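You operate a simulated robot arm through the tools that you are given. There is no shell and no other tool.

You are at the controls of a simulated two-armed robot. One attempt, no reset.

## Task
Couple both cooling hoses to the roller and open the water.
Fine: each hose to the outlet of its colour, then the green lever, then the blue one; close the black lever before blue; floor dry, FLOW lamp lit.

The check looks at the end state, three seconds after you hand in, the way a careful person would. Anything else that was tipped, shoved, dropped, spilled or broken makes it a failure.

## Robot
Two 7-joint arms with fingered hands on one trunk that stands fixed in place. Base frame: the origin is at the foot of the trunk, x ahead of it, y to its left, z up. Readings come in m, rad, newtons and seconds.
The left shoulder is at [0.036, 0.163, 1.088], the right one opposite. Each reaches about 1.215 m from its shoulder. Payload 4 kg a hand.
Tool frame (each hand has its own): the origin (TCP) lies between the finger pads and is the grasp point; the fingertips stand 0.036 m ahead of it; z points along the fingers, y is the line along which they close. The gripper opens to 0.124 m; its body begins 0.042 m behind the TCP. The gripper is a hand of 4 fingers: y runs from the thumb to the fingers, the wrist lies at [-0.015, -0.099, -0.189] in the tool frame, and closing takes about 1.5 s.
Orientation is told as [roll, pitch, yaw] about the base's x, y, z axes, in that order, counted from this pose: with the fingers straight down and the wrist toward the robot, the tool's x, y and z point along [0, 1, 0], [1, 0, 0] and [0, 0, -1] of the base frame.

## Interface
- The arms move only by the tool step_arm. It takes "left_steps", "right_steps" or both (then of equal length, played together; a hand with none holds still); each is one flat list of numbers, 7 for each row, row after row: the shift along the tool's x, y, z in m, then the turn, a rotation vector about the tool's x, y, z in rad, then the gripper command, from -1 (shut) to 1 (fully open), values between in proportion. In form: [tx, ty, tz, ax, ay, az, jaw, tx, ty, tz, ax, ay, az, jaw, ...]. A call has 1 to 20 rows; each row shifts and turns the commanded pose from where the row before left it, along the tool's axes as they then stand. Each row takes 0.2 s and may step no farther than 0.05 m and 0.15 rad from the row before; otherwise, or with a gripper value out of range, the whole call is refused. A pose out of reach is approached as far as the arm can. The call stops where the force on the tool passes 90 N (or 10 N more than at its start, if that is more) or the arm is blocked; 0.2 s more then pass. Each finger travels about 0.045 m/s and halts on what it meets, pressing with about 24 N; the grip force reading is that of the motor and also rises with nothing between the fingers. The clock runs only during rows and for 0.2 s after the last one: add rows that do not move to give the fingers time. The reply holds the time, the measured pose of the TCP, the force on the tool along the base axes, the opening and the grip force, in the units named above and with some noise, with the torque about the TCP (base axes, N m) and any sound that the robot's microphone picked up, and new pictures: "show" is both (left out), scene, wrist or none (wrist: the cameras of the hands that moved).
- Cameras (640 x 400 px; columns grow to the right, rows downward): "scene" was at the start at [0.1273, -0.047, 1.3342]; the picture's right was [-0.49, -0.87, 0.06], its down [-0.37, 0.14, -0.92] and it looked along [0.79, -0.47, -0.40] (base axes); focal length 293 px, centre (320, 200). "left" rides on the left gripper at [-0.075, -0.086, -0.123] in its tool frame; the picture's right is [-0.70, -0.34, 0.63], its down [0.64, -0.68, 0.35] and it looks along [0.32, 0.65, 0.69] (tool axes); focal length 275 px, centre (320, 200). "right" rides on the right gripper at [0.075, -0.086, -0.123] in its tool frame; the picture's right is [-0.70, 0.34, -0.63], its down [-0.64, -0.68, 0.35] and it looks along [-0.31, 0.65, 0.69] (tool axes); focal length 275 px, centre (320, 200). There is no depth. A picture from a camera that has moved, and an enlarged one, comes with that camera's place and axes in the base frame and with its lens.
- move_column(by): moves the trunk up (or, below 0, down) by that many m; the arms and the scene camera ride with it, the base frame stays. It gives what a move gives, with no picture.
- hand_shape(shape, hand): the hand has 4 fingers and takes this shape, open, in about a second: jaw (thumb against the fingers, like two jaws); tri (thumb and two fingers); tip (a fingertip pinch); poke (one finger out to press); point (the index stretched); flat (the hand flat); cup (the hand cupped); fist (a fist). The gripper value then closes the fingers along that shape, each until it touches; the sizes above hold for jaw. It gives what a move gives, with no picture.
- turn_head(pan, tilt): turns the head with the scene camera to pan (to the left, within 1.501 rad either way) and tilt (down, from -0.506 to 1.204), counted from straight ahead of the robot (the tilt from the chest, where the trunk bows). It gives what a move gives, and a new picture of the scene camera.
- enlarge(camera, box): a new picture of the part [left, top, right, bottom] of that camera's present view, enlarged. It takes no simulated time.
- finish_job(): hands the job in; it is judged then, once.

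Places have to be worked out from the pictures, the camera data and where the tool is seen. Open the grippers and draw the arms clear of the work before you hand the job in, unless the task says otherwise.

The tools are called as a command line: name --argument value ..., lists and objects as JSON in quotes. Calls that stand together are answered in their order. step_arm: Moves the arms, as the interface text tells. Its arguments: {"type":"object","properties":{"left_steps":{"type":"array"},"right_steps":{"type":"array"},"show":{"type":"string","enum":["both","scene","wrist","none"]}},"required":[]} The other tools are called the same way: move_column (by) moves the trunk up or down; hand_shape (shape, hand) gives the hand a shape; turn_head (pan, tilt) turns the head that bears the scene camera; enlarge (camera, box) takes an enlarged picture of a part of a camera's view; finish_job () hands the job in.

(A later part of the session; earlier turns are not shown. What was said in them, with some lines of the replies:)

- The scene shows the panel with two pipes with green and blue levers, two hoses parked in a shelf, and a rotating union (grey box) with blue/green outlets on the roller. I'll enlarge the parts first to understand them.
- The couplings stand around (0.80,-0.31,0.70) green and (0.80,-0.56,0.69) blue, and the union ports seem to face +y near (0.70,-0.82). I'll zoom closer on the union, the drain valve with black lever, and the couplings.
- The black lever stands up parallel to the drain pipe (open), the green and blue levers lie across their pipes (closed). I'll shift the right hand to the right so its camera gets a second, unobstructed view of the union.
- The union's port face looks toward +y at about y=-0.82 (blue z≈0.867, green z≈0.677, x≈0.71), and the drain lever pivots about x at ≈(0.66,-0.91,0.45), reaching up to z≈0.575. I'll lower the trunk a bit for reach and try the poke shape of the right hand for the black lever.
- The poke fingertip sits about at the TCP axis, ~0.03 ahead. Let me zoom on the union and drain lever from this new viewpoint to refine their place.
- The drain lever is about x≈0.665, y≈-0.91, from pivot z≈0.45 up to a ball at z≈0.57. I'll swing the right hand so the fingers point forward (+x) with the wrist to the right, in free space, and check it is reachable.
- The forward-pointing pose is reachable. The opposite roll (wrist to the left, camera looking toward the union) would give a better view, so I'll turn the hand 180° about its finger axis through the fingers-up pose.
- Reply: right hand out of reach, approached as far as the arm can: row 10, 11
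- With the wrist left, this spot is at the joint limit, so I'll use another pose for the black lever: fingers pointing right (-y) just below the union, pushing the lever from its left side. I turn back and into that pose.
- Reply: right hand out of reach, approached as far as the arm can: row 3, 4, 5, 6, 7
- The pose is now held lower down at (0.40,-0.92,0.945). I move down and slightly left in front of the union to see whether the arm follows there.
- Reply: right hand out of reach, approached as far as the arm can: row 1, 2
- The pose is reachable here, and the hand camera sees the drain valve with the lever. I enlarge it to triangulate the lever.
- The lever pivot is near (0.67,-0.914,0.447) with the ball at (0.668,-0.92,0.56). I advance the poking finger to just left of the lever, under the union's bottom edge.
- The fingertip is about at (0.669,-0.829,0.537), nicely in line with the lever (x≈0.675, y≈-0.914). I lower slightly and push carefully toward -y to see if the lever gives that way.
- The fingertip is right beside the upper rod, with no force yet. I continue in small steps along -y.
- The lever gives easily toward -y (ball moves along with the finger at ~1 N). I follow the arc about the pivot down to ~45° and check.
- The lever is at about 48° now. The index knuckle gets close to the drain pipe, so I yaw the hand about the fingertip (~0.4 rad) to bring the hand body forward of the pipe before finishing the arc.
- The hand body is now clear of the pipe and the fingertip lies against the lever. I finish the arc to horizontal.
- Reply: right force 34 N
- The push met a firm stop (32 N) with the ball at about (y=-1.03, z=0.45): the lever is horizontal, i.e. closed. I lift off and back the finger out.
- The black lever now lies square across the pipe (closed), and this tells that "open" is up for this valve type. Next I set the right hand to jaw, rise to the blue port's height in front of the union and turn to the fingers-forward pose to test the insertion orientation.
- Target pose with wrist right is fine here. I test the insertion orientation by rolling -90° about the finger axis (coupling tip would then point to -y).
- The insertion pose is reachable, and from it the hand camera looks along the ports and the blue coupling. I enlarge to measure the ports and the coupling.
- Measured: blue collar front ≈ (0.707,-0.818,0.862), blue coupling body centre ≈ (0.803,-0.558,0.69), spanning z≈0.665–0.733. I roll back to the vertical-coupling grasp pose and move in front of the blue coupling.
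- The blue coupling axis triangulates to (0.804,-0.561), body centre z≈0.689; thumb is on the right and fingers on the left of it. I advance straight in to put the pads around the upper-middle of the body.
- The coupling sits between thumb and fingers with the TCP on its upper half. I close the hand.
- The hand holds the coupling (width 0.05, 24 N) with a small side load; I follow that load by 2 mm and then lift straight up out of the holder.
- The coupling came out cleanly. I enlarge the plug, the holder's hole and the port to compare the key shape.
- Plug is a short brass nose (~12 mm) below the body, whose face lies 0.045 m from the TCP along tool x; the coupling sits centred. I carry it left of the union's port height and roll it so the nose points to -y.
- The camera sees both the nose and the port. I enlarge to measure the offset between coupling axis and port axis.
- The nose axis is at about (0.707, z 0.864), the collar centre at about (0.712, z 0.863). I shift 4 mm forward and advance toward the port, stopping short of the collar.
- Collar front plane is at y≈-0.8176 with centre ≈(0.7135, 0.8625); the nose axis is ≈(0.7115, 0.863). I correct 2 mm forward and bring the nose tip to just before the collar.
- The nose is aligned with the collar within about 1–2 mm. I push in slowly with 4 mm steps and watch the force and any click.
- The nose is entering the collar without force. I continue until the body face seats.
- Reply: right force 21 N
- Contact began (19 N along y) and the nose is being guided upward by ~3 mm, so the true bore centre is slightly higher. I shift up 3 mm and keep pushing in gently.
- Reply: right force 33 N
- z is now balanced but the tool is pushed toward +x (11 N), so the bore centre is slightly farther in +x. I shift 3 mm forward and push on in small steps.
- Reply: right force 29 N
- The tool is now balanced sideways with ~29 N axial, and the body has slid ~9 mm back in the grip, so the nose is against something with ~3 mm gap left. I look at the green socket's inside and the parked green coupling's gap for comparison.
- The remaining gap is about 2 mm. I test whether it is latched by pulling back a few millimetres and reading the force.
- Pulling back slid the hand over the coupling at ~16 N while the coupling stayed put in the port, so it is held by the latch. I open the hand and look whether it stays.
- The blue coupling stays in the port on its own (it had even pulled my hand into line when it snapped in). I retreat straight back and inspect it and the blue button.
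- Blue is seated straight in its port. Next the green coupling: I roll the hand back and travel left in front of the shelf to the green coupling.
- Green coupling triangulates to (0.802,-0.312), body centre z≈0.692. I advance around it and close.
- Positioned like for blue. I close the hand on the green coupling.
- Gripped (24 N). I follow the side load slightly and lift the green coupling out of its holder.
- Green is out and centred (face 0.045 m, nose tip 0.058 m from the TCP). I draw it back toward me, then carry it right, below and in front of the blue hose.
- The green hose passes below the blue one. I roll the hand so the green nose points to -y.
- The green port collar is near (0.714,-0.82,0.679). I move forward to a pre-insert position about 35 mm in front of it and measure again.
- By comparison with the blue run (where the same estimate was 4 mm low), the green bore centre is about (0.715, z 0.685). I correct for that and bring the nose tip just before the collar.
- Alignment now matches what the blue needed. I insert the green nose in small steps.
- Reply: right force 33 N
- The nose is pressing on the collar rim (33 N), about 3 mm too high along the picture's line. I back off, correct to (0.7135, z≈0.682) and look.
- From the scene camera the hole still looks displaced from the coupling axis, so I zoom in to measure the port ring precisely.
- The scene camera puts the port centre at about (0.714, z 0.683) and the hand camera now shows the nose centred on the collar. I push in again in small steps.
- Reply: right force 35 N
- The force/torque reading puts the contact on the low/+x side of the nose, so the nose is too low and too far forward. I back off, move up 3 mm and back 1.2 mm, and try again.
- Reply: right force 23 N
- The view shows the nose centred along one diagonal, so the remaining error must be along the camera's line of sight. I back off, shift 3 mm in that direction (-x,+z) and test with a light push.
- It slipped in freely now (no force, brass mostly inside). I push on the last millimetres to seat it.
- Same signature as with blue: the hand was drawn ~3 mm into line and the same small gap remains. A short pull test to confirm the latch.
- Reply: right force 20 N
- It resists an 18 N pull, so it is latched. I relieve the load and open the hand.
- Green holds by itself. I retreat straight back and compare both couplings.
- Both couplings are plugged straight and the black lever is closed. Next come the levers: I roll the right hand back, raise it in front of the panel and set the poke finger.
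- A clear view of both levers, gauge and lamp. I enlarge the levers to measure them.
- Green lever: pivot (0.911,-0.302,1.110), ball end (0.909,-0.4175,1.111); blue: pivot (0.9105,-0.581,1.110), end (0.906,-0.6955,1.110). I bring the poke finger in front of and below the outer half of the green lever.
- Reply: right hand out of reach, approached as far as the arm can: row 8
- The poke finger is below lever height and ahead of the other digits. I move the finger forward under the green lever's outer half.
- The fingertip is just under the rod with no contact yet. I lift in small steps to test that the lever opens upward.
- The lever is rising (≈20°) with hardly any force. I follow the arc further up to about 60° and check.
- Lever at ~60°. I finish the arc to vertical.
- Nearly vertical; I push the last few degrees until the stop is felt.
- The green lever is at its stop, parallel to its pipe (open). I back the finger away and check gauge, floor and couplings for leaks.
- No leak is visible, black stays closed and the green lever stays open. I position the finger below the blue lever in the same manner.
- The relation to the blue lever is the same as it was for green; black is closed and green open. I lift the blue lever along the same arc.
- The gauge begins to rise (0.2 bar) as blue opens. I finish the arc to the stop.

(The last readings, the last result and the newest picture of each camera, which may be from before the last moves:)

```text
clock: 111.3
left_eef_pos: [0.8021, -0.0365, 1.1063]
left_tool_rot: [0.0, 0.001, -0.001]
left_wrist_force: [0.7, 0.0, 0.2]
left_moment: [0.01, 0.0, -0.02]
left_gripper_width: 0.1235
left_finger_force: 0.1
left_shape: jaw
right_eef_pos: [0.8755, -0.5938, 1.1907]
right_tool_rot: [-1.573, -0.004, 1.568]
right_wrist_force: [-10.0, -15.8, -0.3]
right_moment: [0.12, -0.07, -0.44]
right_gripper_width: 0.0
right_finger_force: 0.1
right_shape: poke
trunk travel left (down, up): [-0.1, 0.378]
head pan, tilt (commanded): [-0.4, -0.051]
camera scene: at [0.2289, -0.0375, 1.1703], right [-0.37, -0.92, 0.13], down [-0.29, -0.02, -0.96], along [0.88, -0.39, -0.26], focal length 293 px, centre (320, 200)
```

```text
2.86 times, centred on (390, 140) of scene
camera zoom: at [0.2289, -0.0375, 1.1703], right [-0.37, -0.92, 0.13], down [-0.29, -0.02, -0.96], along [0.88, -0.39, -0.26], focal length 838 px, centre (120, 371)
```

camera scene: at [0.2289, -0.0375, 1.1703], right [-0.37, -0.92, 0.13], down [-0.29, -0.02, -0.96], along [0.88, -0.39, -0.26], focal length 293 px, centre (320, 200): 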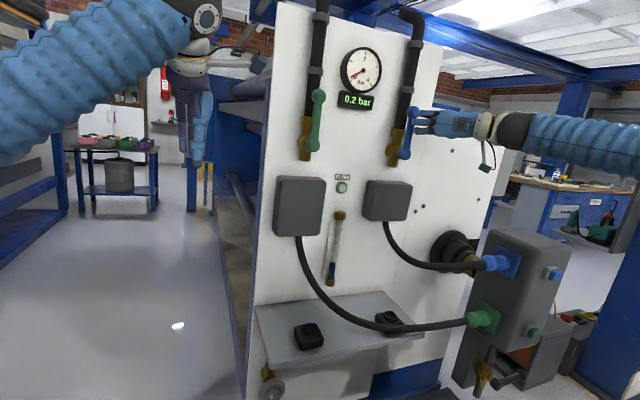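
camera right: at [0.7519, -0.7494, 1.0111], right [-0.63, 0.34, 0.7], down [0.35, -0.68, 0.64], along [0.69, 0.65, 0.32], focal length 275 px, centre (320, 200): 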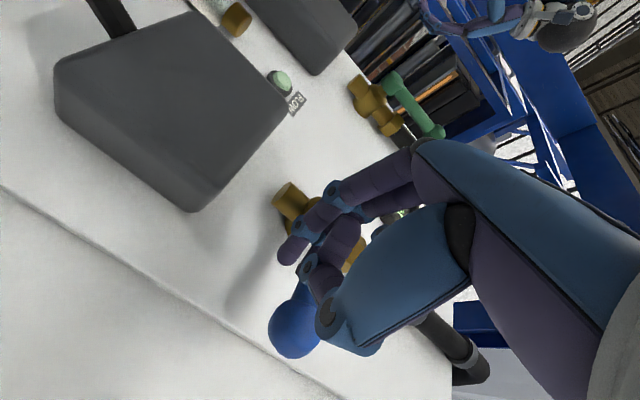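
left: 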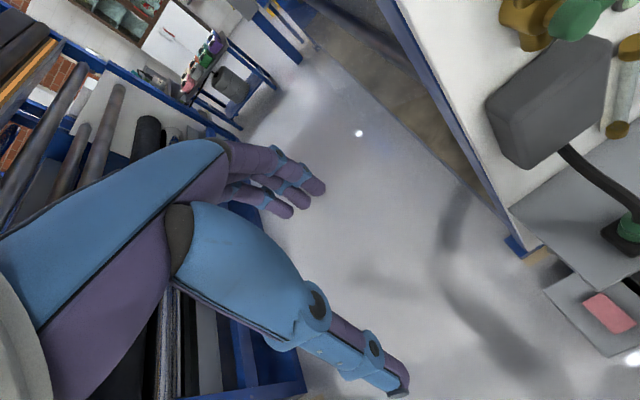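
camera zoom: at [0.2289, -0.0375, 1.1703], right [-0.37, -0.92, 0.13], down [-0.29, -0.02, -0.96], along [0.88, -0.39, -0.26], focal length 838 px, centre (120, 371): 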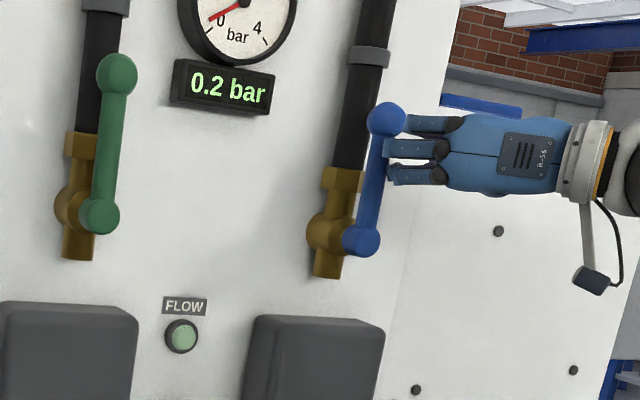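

Blue is at its stop, parallel to its pipe. I back the hand off and wait to watch gauge, flow glass and FLOW lamp.

step_arm --right_steps '[0, -0.02, 0, 0, 0, 0, 1, 0, -0.01, -0.04, 0, 0, 0, 1, 0, 0, -0.05, 0, 0, 0, 1, 0, -0.02, -0.045, 0, 0, 0, 1, 0, -0.02, -0.045, 0, 0, 0, 1, 0, 0, -0.05, 0, 0, 0, 1, 0, 0, 0, 0, 0, 0, 1, 0, 0, 0, 0, 0, 0, 1]' --show "scene"

enlarge --camera "scene" --box '[290, 40, 450, 200]'

enlarge --camera "scene" --box '[300, 160, 390, 300]'

enlarge --camera "scene" --box '[430, 220, 620, 400]'

```text
clock: 113.1
left_eef_pos: [0.8045, -0.0344, 1.104]
left_tool_rot: [0.0, 0.0, 0.0]
left_wrist_force: [0.1, -0.3, -0.3]
left_moment: [0.04, -0.01, 0.02]
left_gripper_width: 0.1235
left_finger_force: 0.2
left_shape: jaw
right_eef_pos: [0.6473, -0.6592, 1.1897]
right_tool_rot: [-1.569, -0.004, 1.569]
right_wrist_force: [0.0, 0.2, 0.3]
right_moment: [0.0, 0.04, -0.04]
right_gripper_width: 0.0
right_finger_force: 0.0
right_shape: poke
trunk travel left (down, up): [-0.1, 0.378]
head pan, tilt (commanded): [-0.4, -0.051]
camera scene: at [0.2305, -0.0361, 1.1696], right [-0.37, -0.92, 0.13], down [-0.29, -0.02, -0.96], along [0.88, -0.39, -0.26], focal length 293 px, centre (320, 200)
```

scene: 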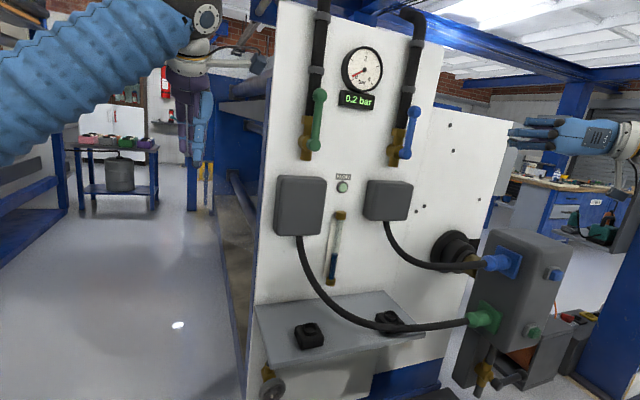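

```text
2.50 times, centred on (370, 120) of scene
camera zoom: at [0.2305, -0.0361, 1.1696], right [-0.37, -0.92, 0.13], down [-0.29, -0.02, -0.96], along [0.88, -0.39, -0.26], focal length 733 px, centre (195, 400)
```

zoom: 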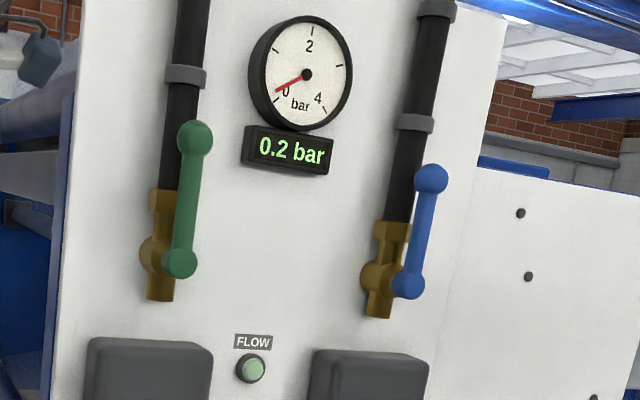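

```text
2.86 times, centred on (345, 230) of scene
camera zoom: at [0.2305, -0.0361, 1.1696], right [-0.37, -0.92, 0.13], down [-0.29, -0.02, -0.96], along [0.88, -0.39, -0.26], focal length 838 px, centre (249, 114)
```

zoom: 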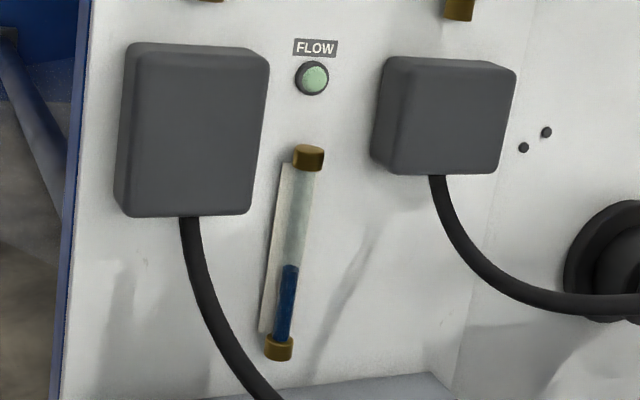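

```text
2.22 times, centred on (525, 310) of scene
camera zoom: at [0.2305, -0.0361, 1.1696], right [-0.37, -0.92, 0.13], down [-0.29, -0.02, -0.96], along [0.88, -0.39, -0.26], focal length 652 px, centre (-136, -44)
```

zoom: 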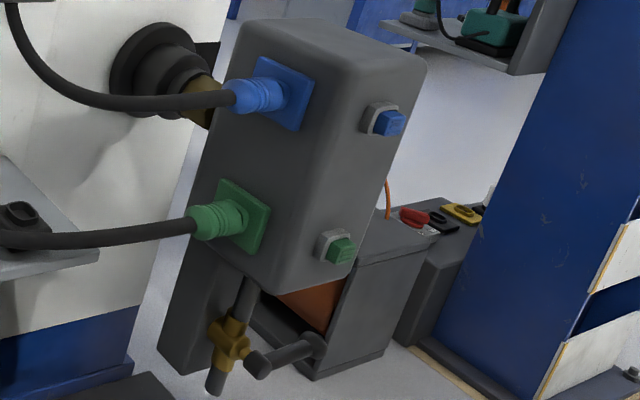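

Gauge 0.2 bar and the sight glass is filling; the lamp is not lit yet. I wait a few seconds and look again, also at the floor.

step_arm --right_steps '[0, 0, 0, 0, 0, 0, 1, 0, 0, 0, 0, 0, 0, 1, 0, 0, 0, 0, 0, 0, 1, 0, 0, 0, 0, 0, 0, 1, 0, 0, 0, 0, 0, 0, 1, 0, 0, 0, 0, 0, 0, 1, 0, 0, 0, 0, 0, 0, 1, 0, 0, 0, 0, 0, 0, 1, 0, 0, 0, 0, 0, 0, 1, 0, 0, 0, 0, 0, 0, 1]' --show "scene"

enlarge --camera "scene" --box '[300, 40, 420, 290]'

turn_head --pan -0.5 --tilt 0.45

```text
clock: 115.3
left_eef_pos: [0.8034, -0.0346, 1.1047]
left_tool_rot: [0.0, 0.001, 0.0]
left_wrist_force: [0.1, -0.3, -0.7]
left_moment: [-0.02, 0.01, 0.0]
left_gripper_width: 0.1237
left_finger_force: 0.0
left_shape: jaw
right_eef_pos: [0.648, -0.6584, 1.1898]
right_tool_rot: [-1.571, -0.003, 1.569]
right_wrist_force: [0.3, 0.2, -0.3]
right_moment: [-0.01, -0.03, -0.01]
right_gripper_width: 0.0
right_finger_force: 0.1
right_shape: poke
trunk travel left (down, up): [-0.1, 0.378]
head pan, tilt (commanded): [-0.4, -0.051]
camera scene: at [0.2299, -0.0359, 1.17], right [-0.37, -0.92, 0.13], down [-0.29, -0.02, -0.96], along [0.88, -0.39, -0.26], focal length 293 px, centre (320, 200)
```

scene: 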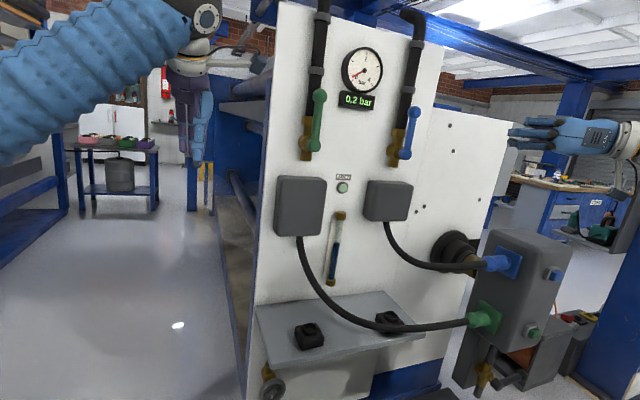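

```text
1.60 times, centred on (360, 165) of scene
camera zoom: at [0.2299, -0.0359, 1.17], right [-0.37, -0.92, 0.13], down [-0.29, -0.02, -0.96], along [0.88, -0.39, -0.26], focal length 469 px, centre (256, 256)
```

zoom: 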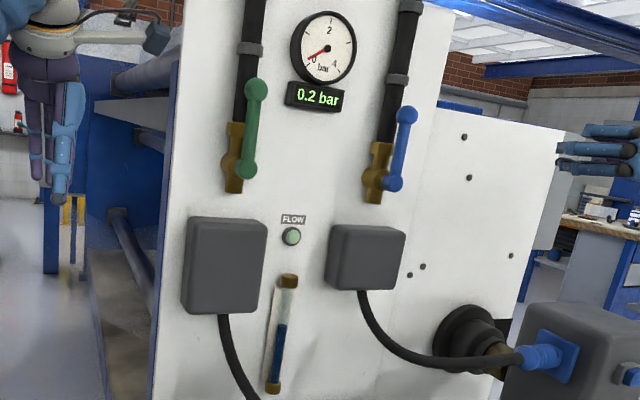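

```text
clock: 116.2
left_eef_pos: [0.8038, -0.0342, 1.1043]
left_tool_rot: [0.0, 0.002, -0.001]
left_wrist_force: [1.1, 0.2, 0.3]
left_moment: [0.03, -0.04, 0.01]
left_gripper_width: 0.1237
left_finger_force: 0.0
left_shape: jaw
right_eef_pos: [0.647, -0.659, 1.1906]
right_tool_rot: [-1.571, -0.005, 1.571]
right_wrist_force: [-0.5, -0.2, -0.6]
right_moment: [0.0, 0.01, 0.0]
right_gripper_width: 0.0003
right_finger_force: 0.2
right_shape: poke
trunk travel left (down, up): [-0.1, 0.378]
head pan, tilt (commanded): [-0.499, 0.45]
camera scene: at [0.2137, -0.0454, 1.1269], right [-0.45, -0.88, 0.16], down [-0.66, 0.21, -0.72], along [0.6, -0.43, -0.67], focal length 293 px, centre (320, 200)
```

scene: 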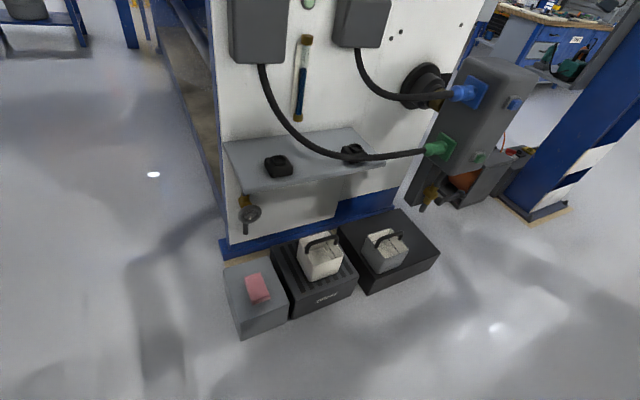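

The level in the sight glass keeps rising and the floor is dry. I wait another 4 seconds.

step_arm --right_steps '[0, 0, 0, 0, 0, 0, 1, 0, 0, 0, 0, 0, 0, 1, 0, 0, 0, 0, 0, 0, 1, 0, 0, 0, 0, 0, 0, 1, 0, 0, 0, 0, 0, 0, 1, 0, 0, 0, 0, 0, 0, 1, 0, 0, 0, 0, 0, 0, 1, 0, 0, 0, 0, 0, 0, 1, 0, 0, 0, 0, 0, 0, 1, 0, 0, 0, 0, 0, 0, 1, 0, 0, 0, 0, 0, 0, 1, 0, 0, 0, 0, 0, 0, 1, 0, 0, 0, 0, 0, 0, 1, 0, 0, 0, 0, 0, 0, 1, 0, 0, 0, 0, 0, 0, 1, 0, 0, 0, 0, 0, 0, 1, 0, 0, 0, 0, 0, 0, 1, 0, 0, 0, 0, 0, 0, 1, 0, 0, 0, 0, 0, 0, 1]' --show "none"

turn_head --pan -0.4 --tilt 0.1

enlarge --camera "scene" --box '[290, 20, 420, 240]'

```text
clock: 120.2
left_eef_pos: [0.8035, -0.0335, 1.1053]
left_tool_rot: [0.0, 0.002, 0.0]
left_wrist_force: [-0.6, -0.1, -0.3]
left_moment: [-0.03, 0.0, -0.03]
left_gripper_width: 0.1238
left_finger_force: 0.0
left_shape: jaw
right_eef_pos: [0.646, -0.6587, 1.1897]
right_tool_rot: [-1.57, -0.003, 1.57]
right_wrist_force: [0.2, 0.0, 0.1]
right_moment: [0.01, 0.03, 0.01]
right_gripper_width: 0.0
right_finger_force: 0.0
right_shape: poke
trunk travel left (down, up): [-0.1, 0.378]
head pan, tilt (commanded): [-0.499, 0.45]
```

```text
clock: 121.0
left_eef_pos: [0.8024, -0.0346, 1.104]
left_tool_rot: [0.0, 0.002, 0.0]
left_wrist_force: [-0.3, -0.5, 0.3]
left_moment: [0.02, -0.03, -0.03]
left_gripper_width: 0.1239
left_finger_force: 0.0
left_shape: jaw
right_eef_pos: [0.6472, -0.6589, 1.1892]
right_tool_rot: [-1.571, -0.003, 1.571]
right_wrist_force: [-0.2, -0.4, -0.3]
right_moment: [0.0, -0.02, 0.03]
right_gripper_width: 0.0
right_finger_force: 0.1
right_shape: poke
trunk travel left (down, up): [-0.1, 0.378]
head pan, tilt (commanded): [-0.4, 0.099]
camera scene: at [0.2283, -0.0372, 1.1561], right [-0.37, -0.92, 0.13], down [-0.42, 0.04, -0.91], along [0.83, -0.39, -0.4], focal length 293 px, centre (320, 200)
```

scene: 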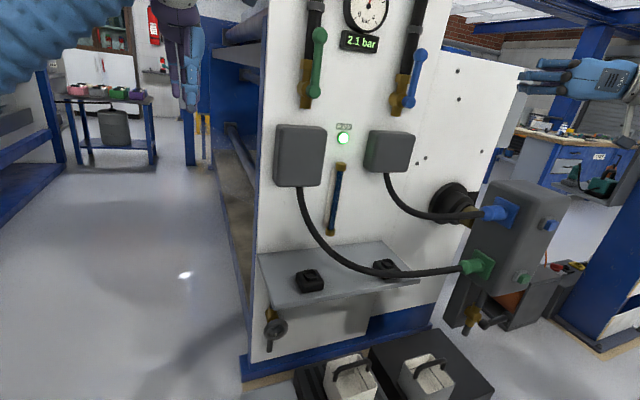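

```text
1.82 times, centred on (355, 130) of scene
camera zoom: at [0.2283, -0.0372, 1.1561], right [-0.37, -0.92, 0.13], down [-0.42, 0.04, -0.91], along [0.83, -0.39, -0.4], focal length 533 px, centre (256, 327)
```

zoom: 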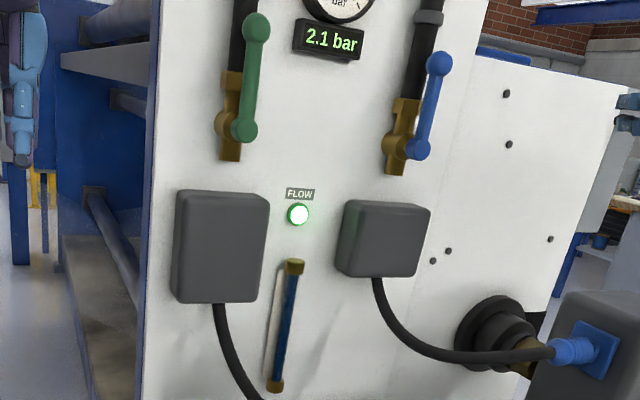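

The FLOW lamp is lit and the gauge reads 2.1 bar. I open the right hand, draw both arms back clear of the panel, and do a final check for leaks.

hand_shape --shape "jaw" --hand "right"

step_arm --right_steps '[0, -0.025, -0.04, 0, 0, 0, 1, 0, -0.025, -0.04, 0, 0, 0, 1, 0, -0.025, -0.04, 0, 0, 0, 1, 0, -0.025, -0.035, 0, 0, 0, 1, 0, 0, 0, 0, 0, 0, 1]' --left_steps '[0, -0.045, 0, 0, 0, 0, 1, 0, -0.045, 0, 0, 0, 0, 1, 0, -0.045, 0, 0, 0, 0, 1, 0, -0.045, 0, 0, 0, 0, 1, 0, 0, 0, 0, 0, 0, 1]' --show "scene"

turn_head --pan -0.6 --tilt 0.35

enlarge --camera "scene" --box '[300, 40, 520, 240]'

enlarge --camera "scene" --box '[150, 150, 420, 380]'

```text
clock: 121.9
left_eef_pos: [0.8028, -0.0354, 1.1051]
left_tool_rot: [-0.001, 0.003, 0.0]
left_wrist_force: [1.0, 0.2, -0.3]
left_moment: [-0.01, 0.0, 0.03]
left_gripper_width: 0.1235
left_finger_force: 0.1
left_shape: jaw
right_eef_pos: [0.6488, -0.6584, 1.1896]
right_tool_rot: [-1.57, -0.004, 1.571]
right_wrist_force: [-0.1, 0.5, -0.4]
right_moment: [-0.02, -0.02, -0.01]
right_gripper_width: 0.124
right_finger_force: 0.1
right_shape: jaw
trunk travel left (down, up): [-0.1, 0.378]
head pan, tilt (commanded): [-0.4, 0.099]
```

```text
clock: 123.1
left_eef_pos: [0.6251, -0.0345, 1.1041]
left_tool_rot: [-0.002, 0.002, 0.002]
left_wrist_force: [-0.4, 0.1, -0.2]
left_moment: [0.0, 0.0, 0.02]
left_gripper_width: 0.1239
left_finger_force: 0.1
left_shape: jaw
right_eef_pos: [0.4926, -0.7611, 1.1886]
right_tool_rot: [-1.568, -0.003, 1.57]
right_wrist_force: [0.3, 0.4, -0.5]
right_moment: [0.01, 0.02, -0.01]
right_gripper_width: 0.1241
right_finger_force: 0.0
right_shape: jaw
trunk travel left (down, up): [-0.1, 0.378]
head pan, tilt (commanded): [-0.4, 0.099]
camera scene: at [0.2292, -0.0371, 1.1556], right [-0.37, -0.92, 0.13], down [-0.42, 0.04, -0.91], along [0.83, -0.39, -0.4], focal length 293 px, centre (320, 200)
```

scene: 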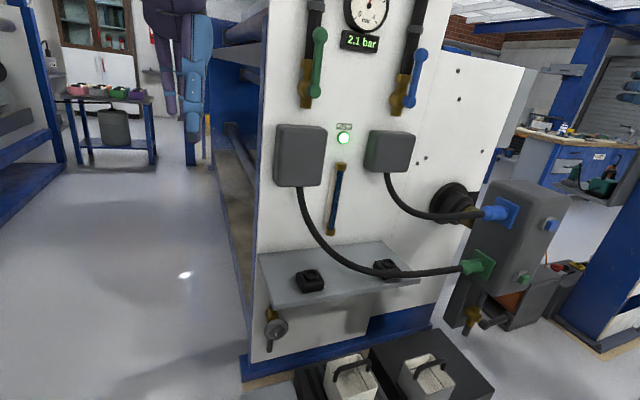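

```text
clock: 123.9
left_eef_pos: [0.6231, -0.0355, 1.1056]
left_tool_rot: [0.0, 0.0, 0.0]
left_wrist_force: [0.0, -0.6, 0.6]
left_moment: [0.0, 0.01, -0.02]
left_gripper_width: 0.1237
left_finger_force: 0.0
left_shape: jaw
right_eef_pos: [0.4913, -0.7613, 1.1891]
right_tool_rot: [-1.571, -0.003, 1.571]
right_wrist_force: [-0.6, -0.3, 0.1]
right_moment: [0.04, 0.03, -0.01]
right_gripper_width: 0.124
right_finger_force: 0.0
right_shape: jaw
trunk travel left (down, up): [-0.1, 0.378]
head pan, tilt (commanded): [-0.6, 0.351]
camera scene: at [0.213, -0.0539, 1.1368], right [-0.53, -0.83, 0.19], down [-0.58, 0.19, -0.79], along [0.62, -0.53, -0.58], focal length 293 px, centre (320, 200)
```

scene: 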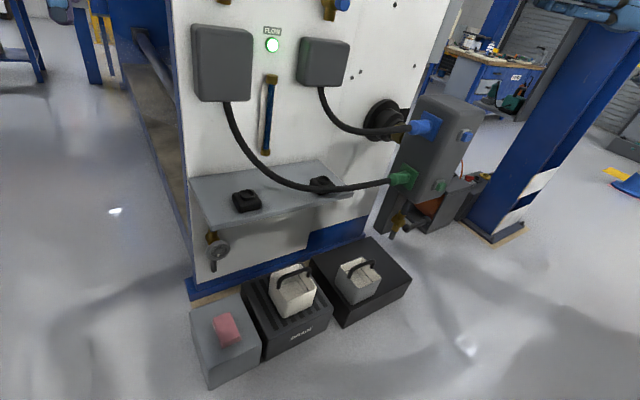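

```text
2.00 times, centred on (410, 140) of scene
camera zoom: at [0.213, -0.0539, 1.1368], right [-0.53, -0.83, 0.19], down [-0.58, 0.19, -0.79], along [0.62, -0.53, -0.58], focal length 587 px, centre (140, 320)
```

zoom: 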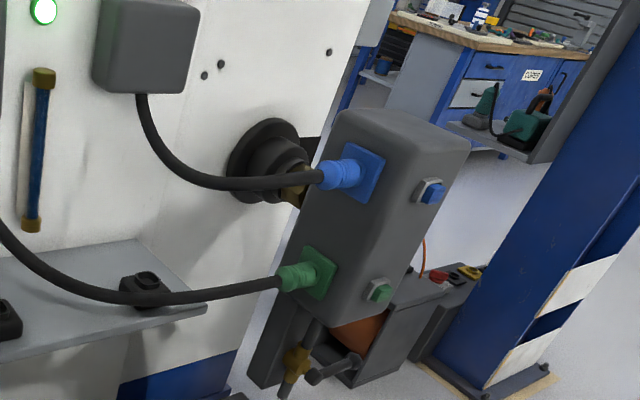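

```text
1.74 times, centred on (285, 265) of scene
camera zoom: at [0.213, -0.0539, 1.1368], right [-0.53, -0.83, 0.19], down [-0.58, 0.19, -0.79], along [0.62, -0.53, -0.58], focal length 510 px, centre (381, 87)
```

zoom: 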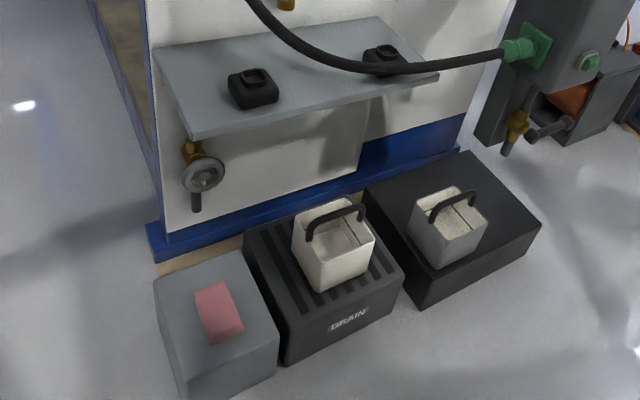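

Lamp lit, hoses in their colours, black closed, buckets and cloth untouched. One last close look at the couplings and the floor under the union for drips.

enlarge --camera "scene" --box '[370, 100, 480, 200]'

enlarge --camera "scene" --box '[360, 190, 560, 360]'

```text
4.00 times, centred on (425, 150) of scene
camera zoom: at [0.213, -0.0539, 1.1368], right [-0.53, -0.83, 0.19], down [-0.58, 0.19, -0.79], along [0.62, -0.53, -0.58], focal length 1174 px, centre (-100, 400)
```

zoom: 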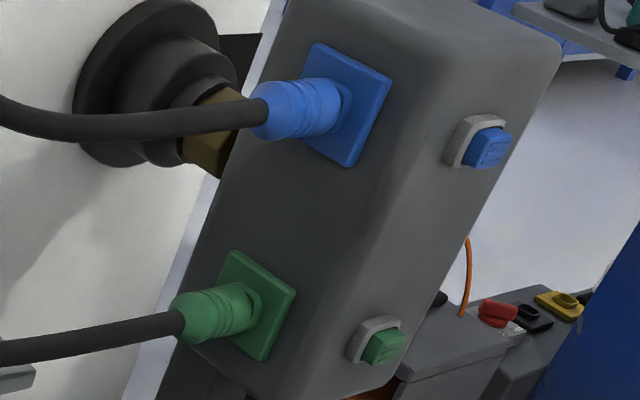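

```text
2.35 times, centred on (460, 275) of scene
camera zoom: at [0.213, -0.0539, 1.1368], right [-0.53, -0.83, 0.19], down [-0.58, 0.19, -0.79], along [0.62, -0.53, -0.58], focal length 690 px, centre (-9, 24)
```

zoom: 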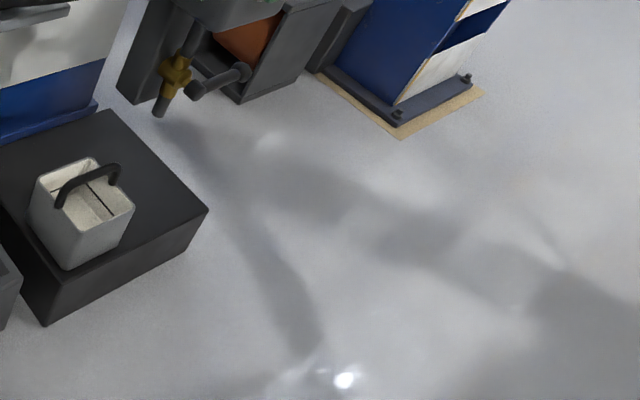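

Everything is dry and tight: the dark streaks on the floor are only the arm's shadow. Both levers are open, black is closed, the FLOW lamp is lit and the arms are clear, so I hand the job in.

finish_job

```text
The job is handed in.
```

I coupled both hoses to the roller and turned the water on, and I've handed the job in; the check's result hasn't come back.

- **Hoses:** The blue hose is in the blue outlet and the green hose is in the green one. Each held against a short pull, at about 16 N for blue and 18 N for green.
- **Levers:** I closed the black lever first, before connecting the hoses, then opened green, then blue. Black is still across its pipe (closed). Green and blue are at their stops in line with theirs (open).
- **Water:** The sight glass filled and the gauge rose to 2.1 bar. The FLOW lamp came on within about 10 seconds of blue opening.
- **Floor:** It looks dry under the roller and around the buckets. The dark streaks I saw there appear to be the arm's shadow.
- **Surroundings:** The buckets, cloth, holders and handwheel valve were not touched. Both hands are open and drawn back from the panel.

The nose of the green coupling pressed against the rim of its outlet three times, with up to about 35 N, before I had it lined up. I saw no damage or leak there.
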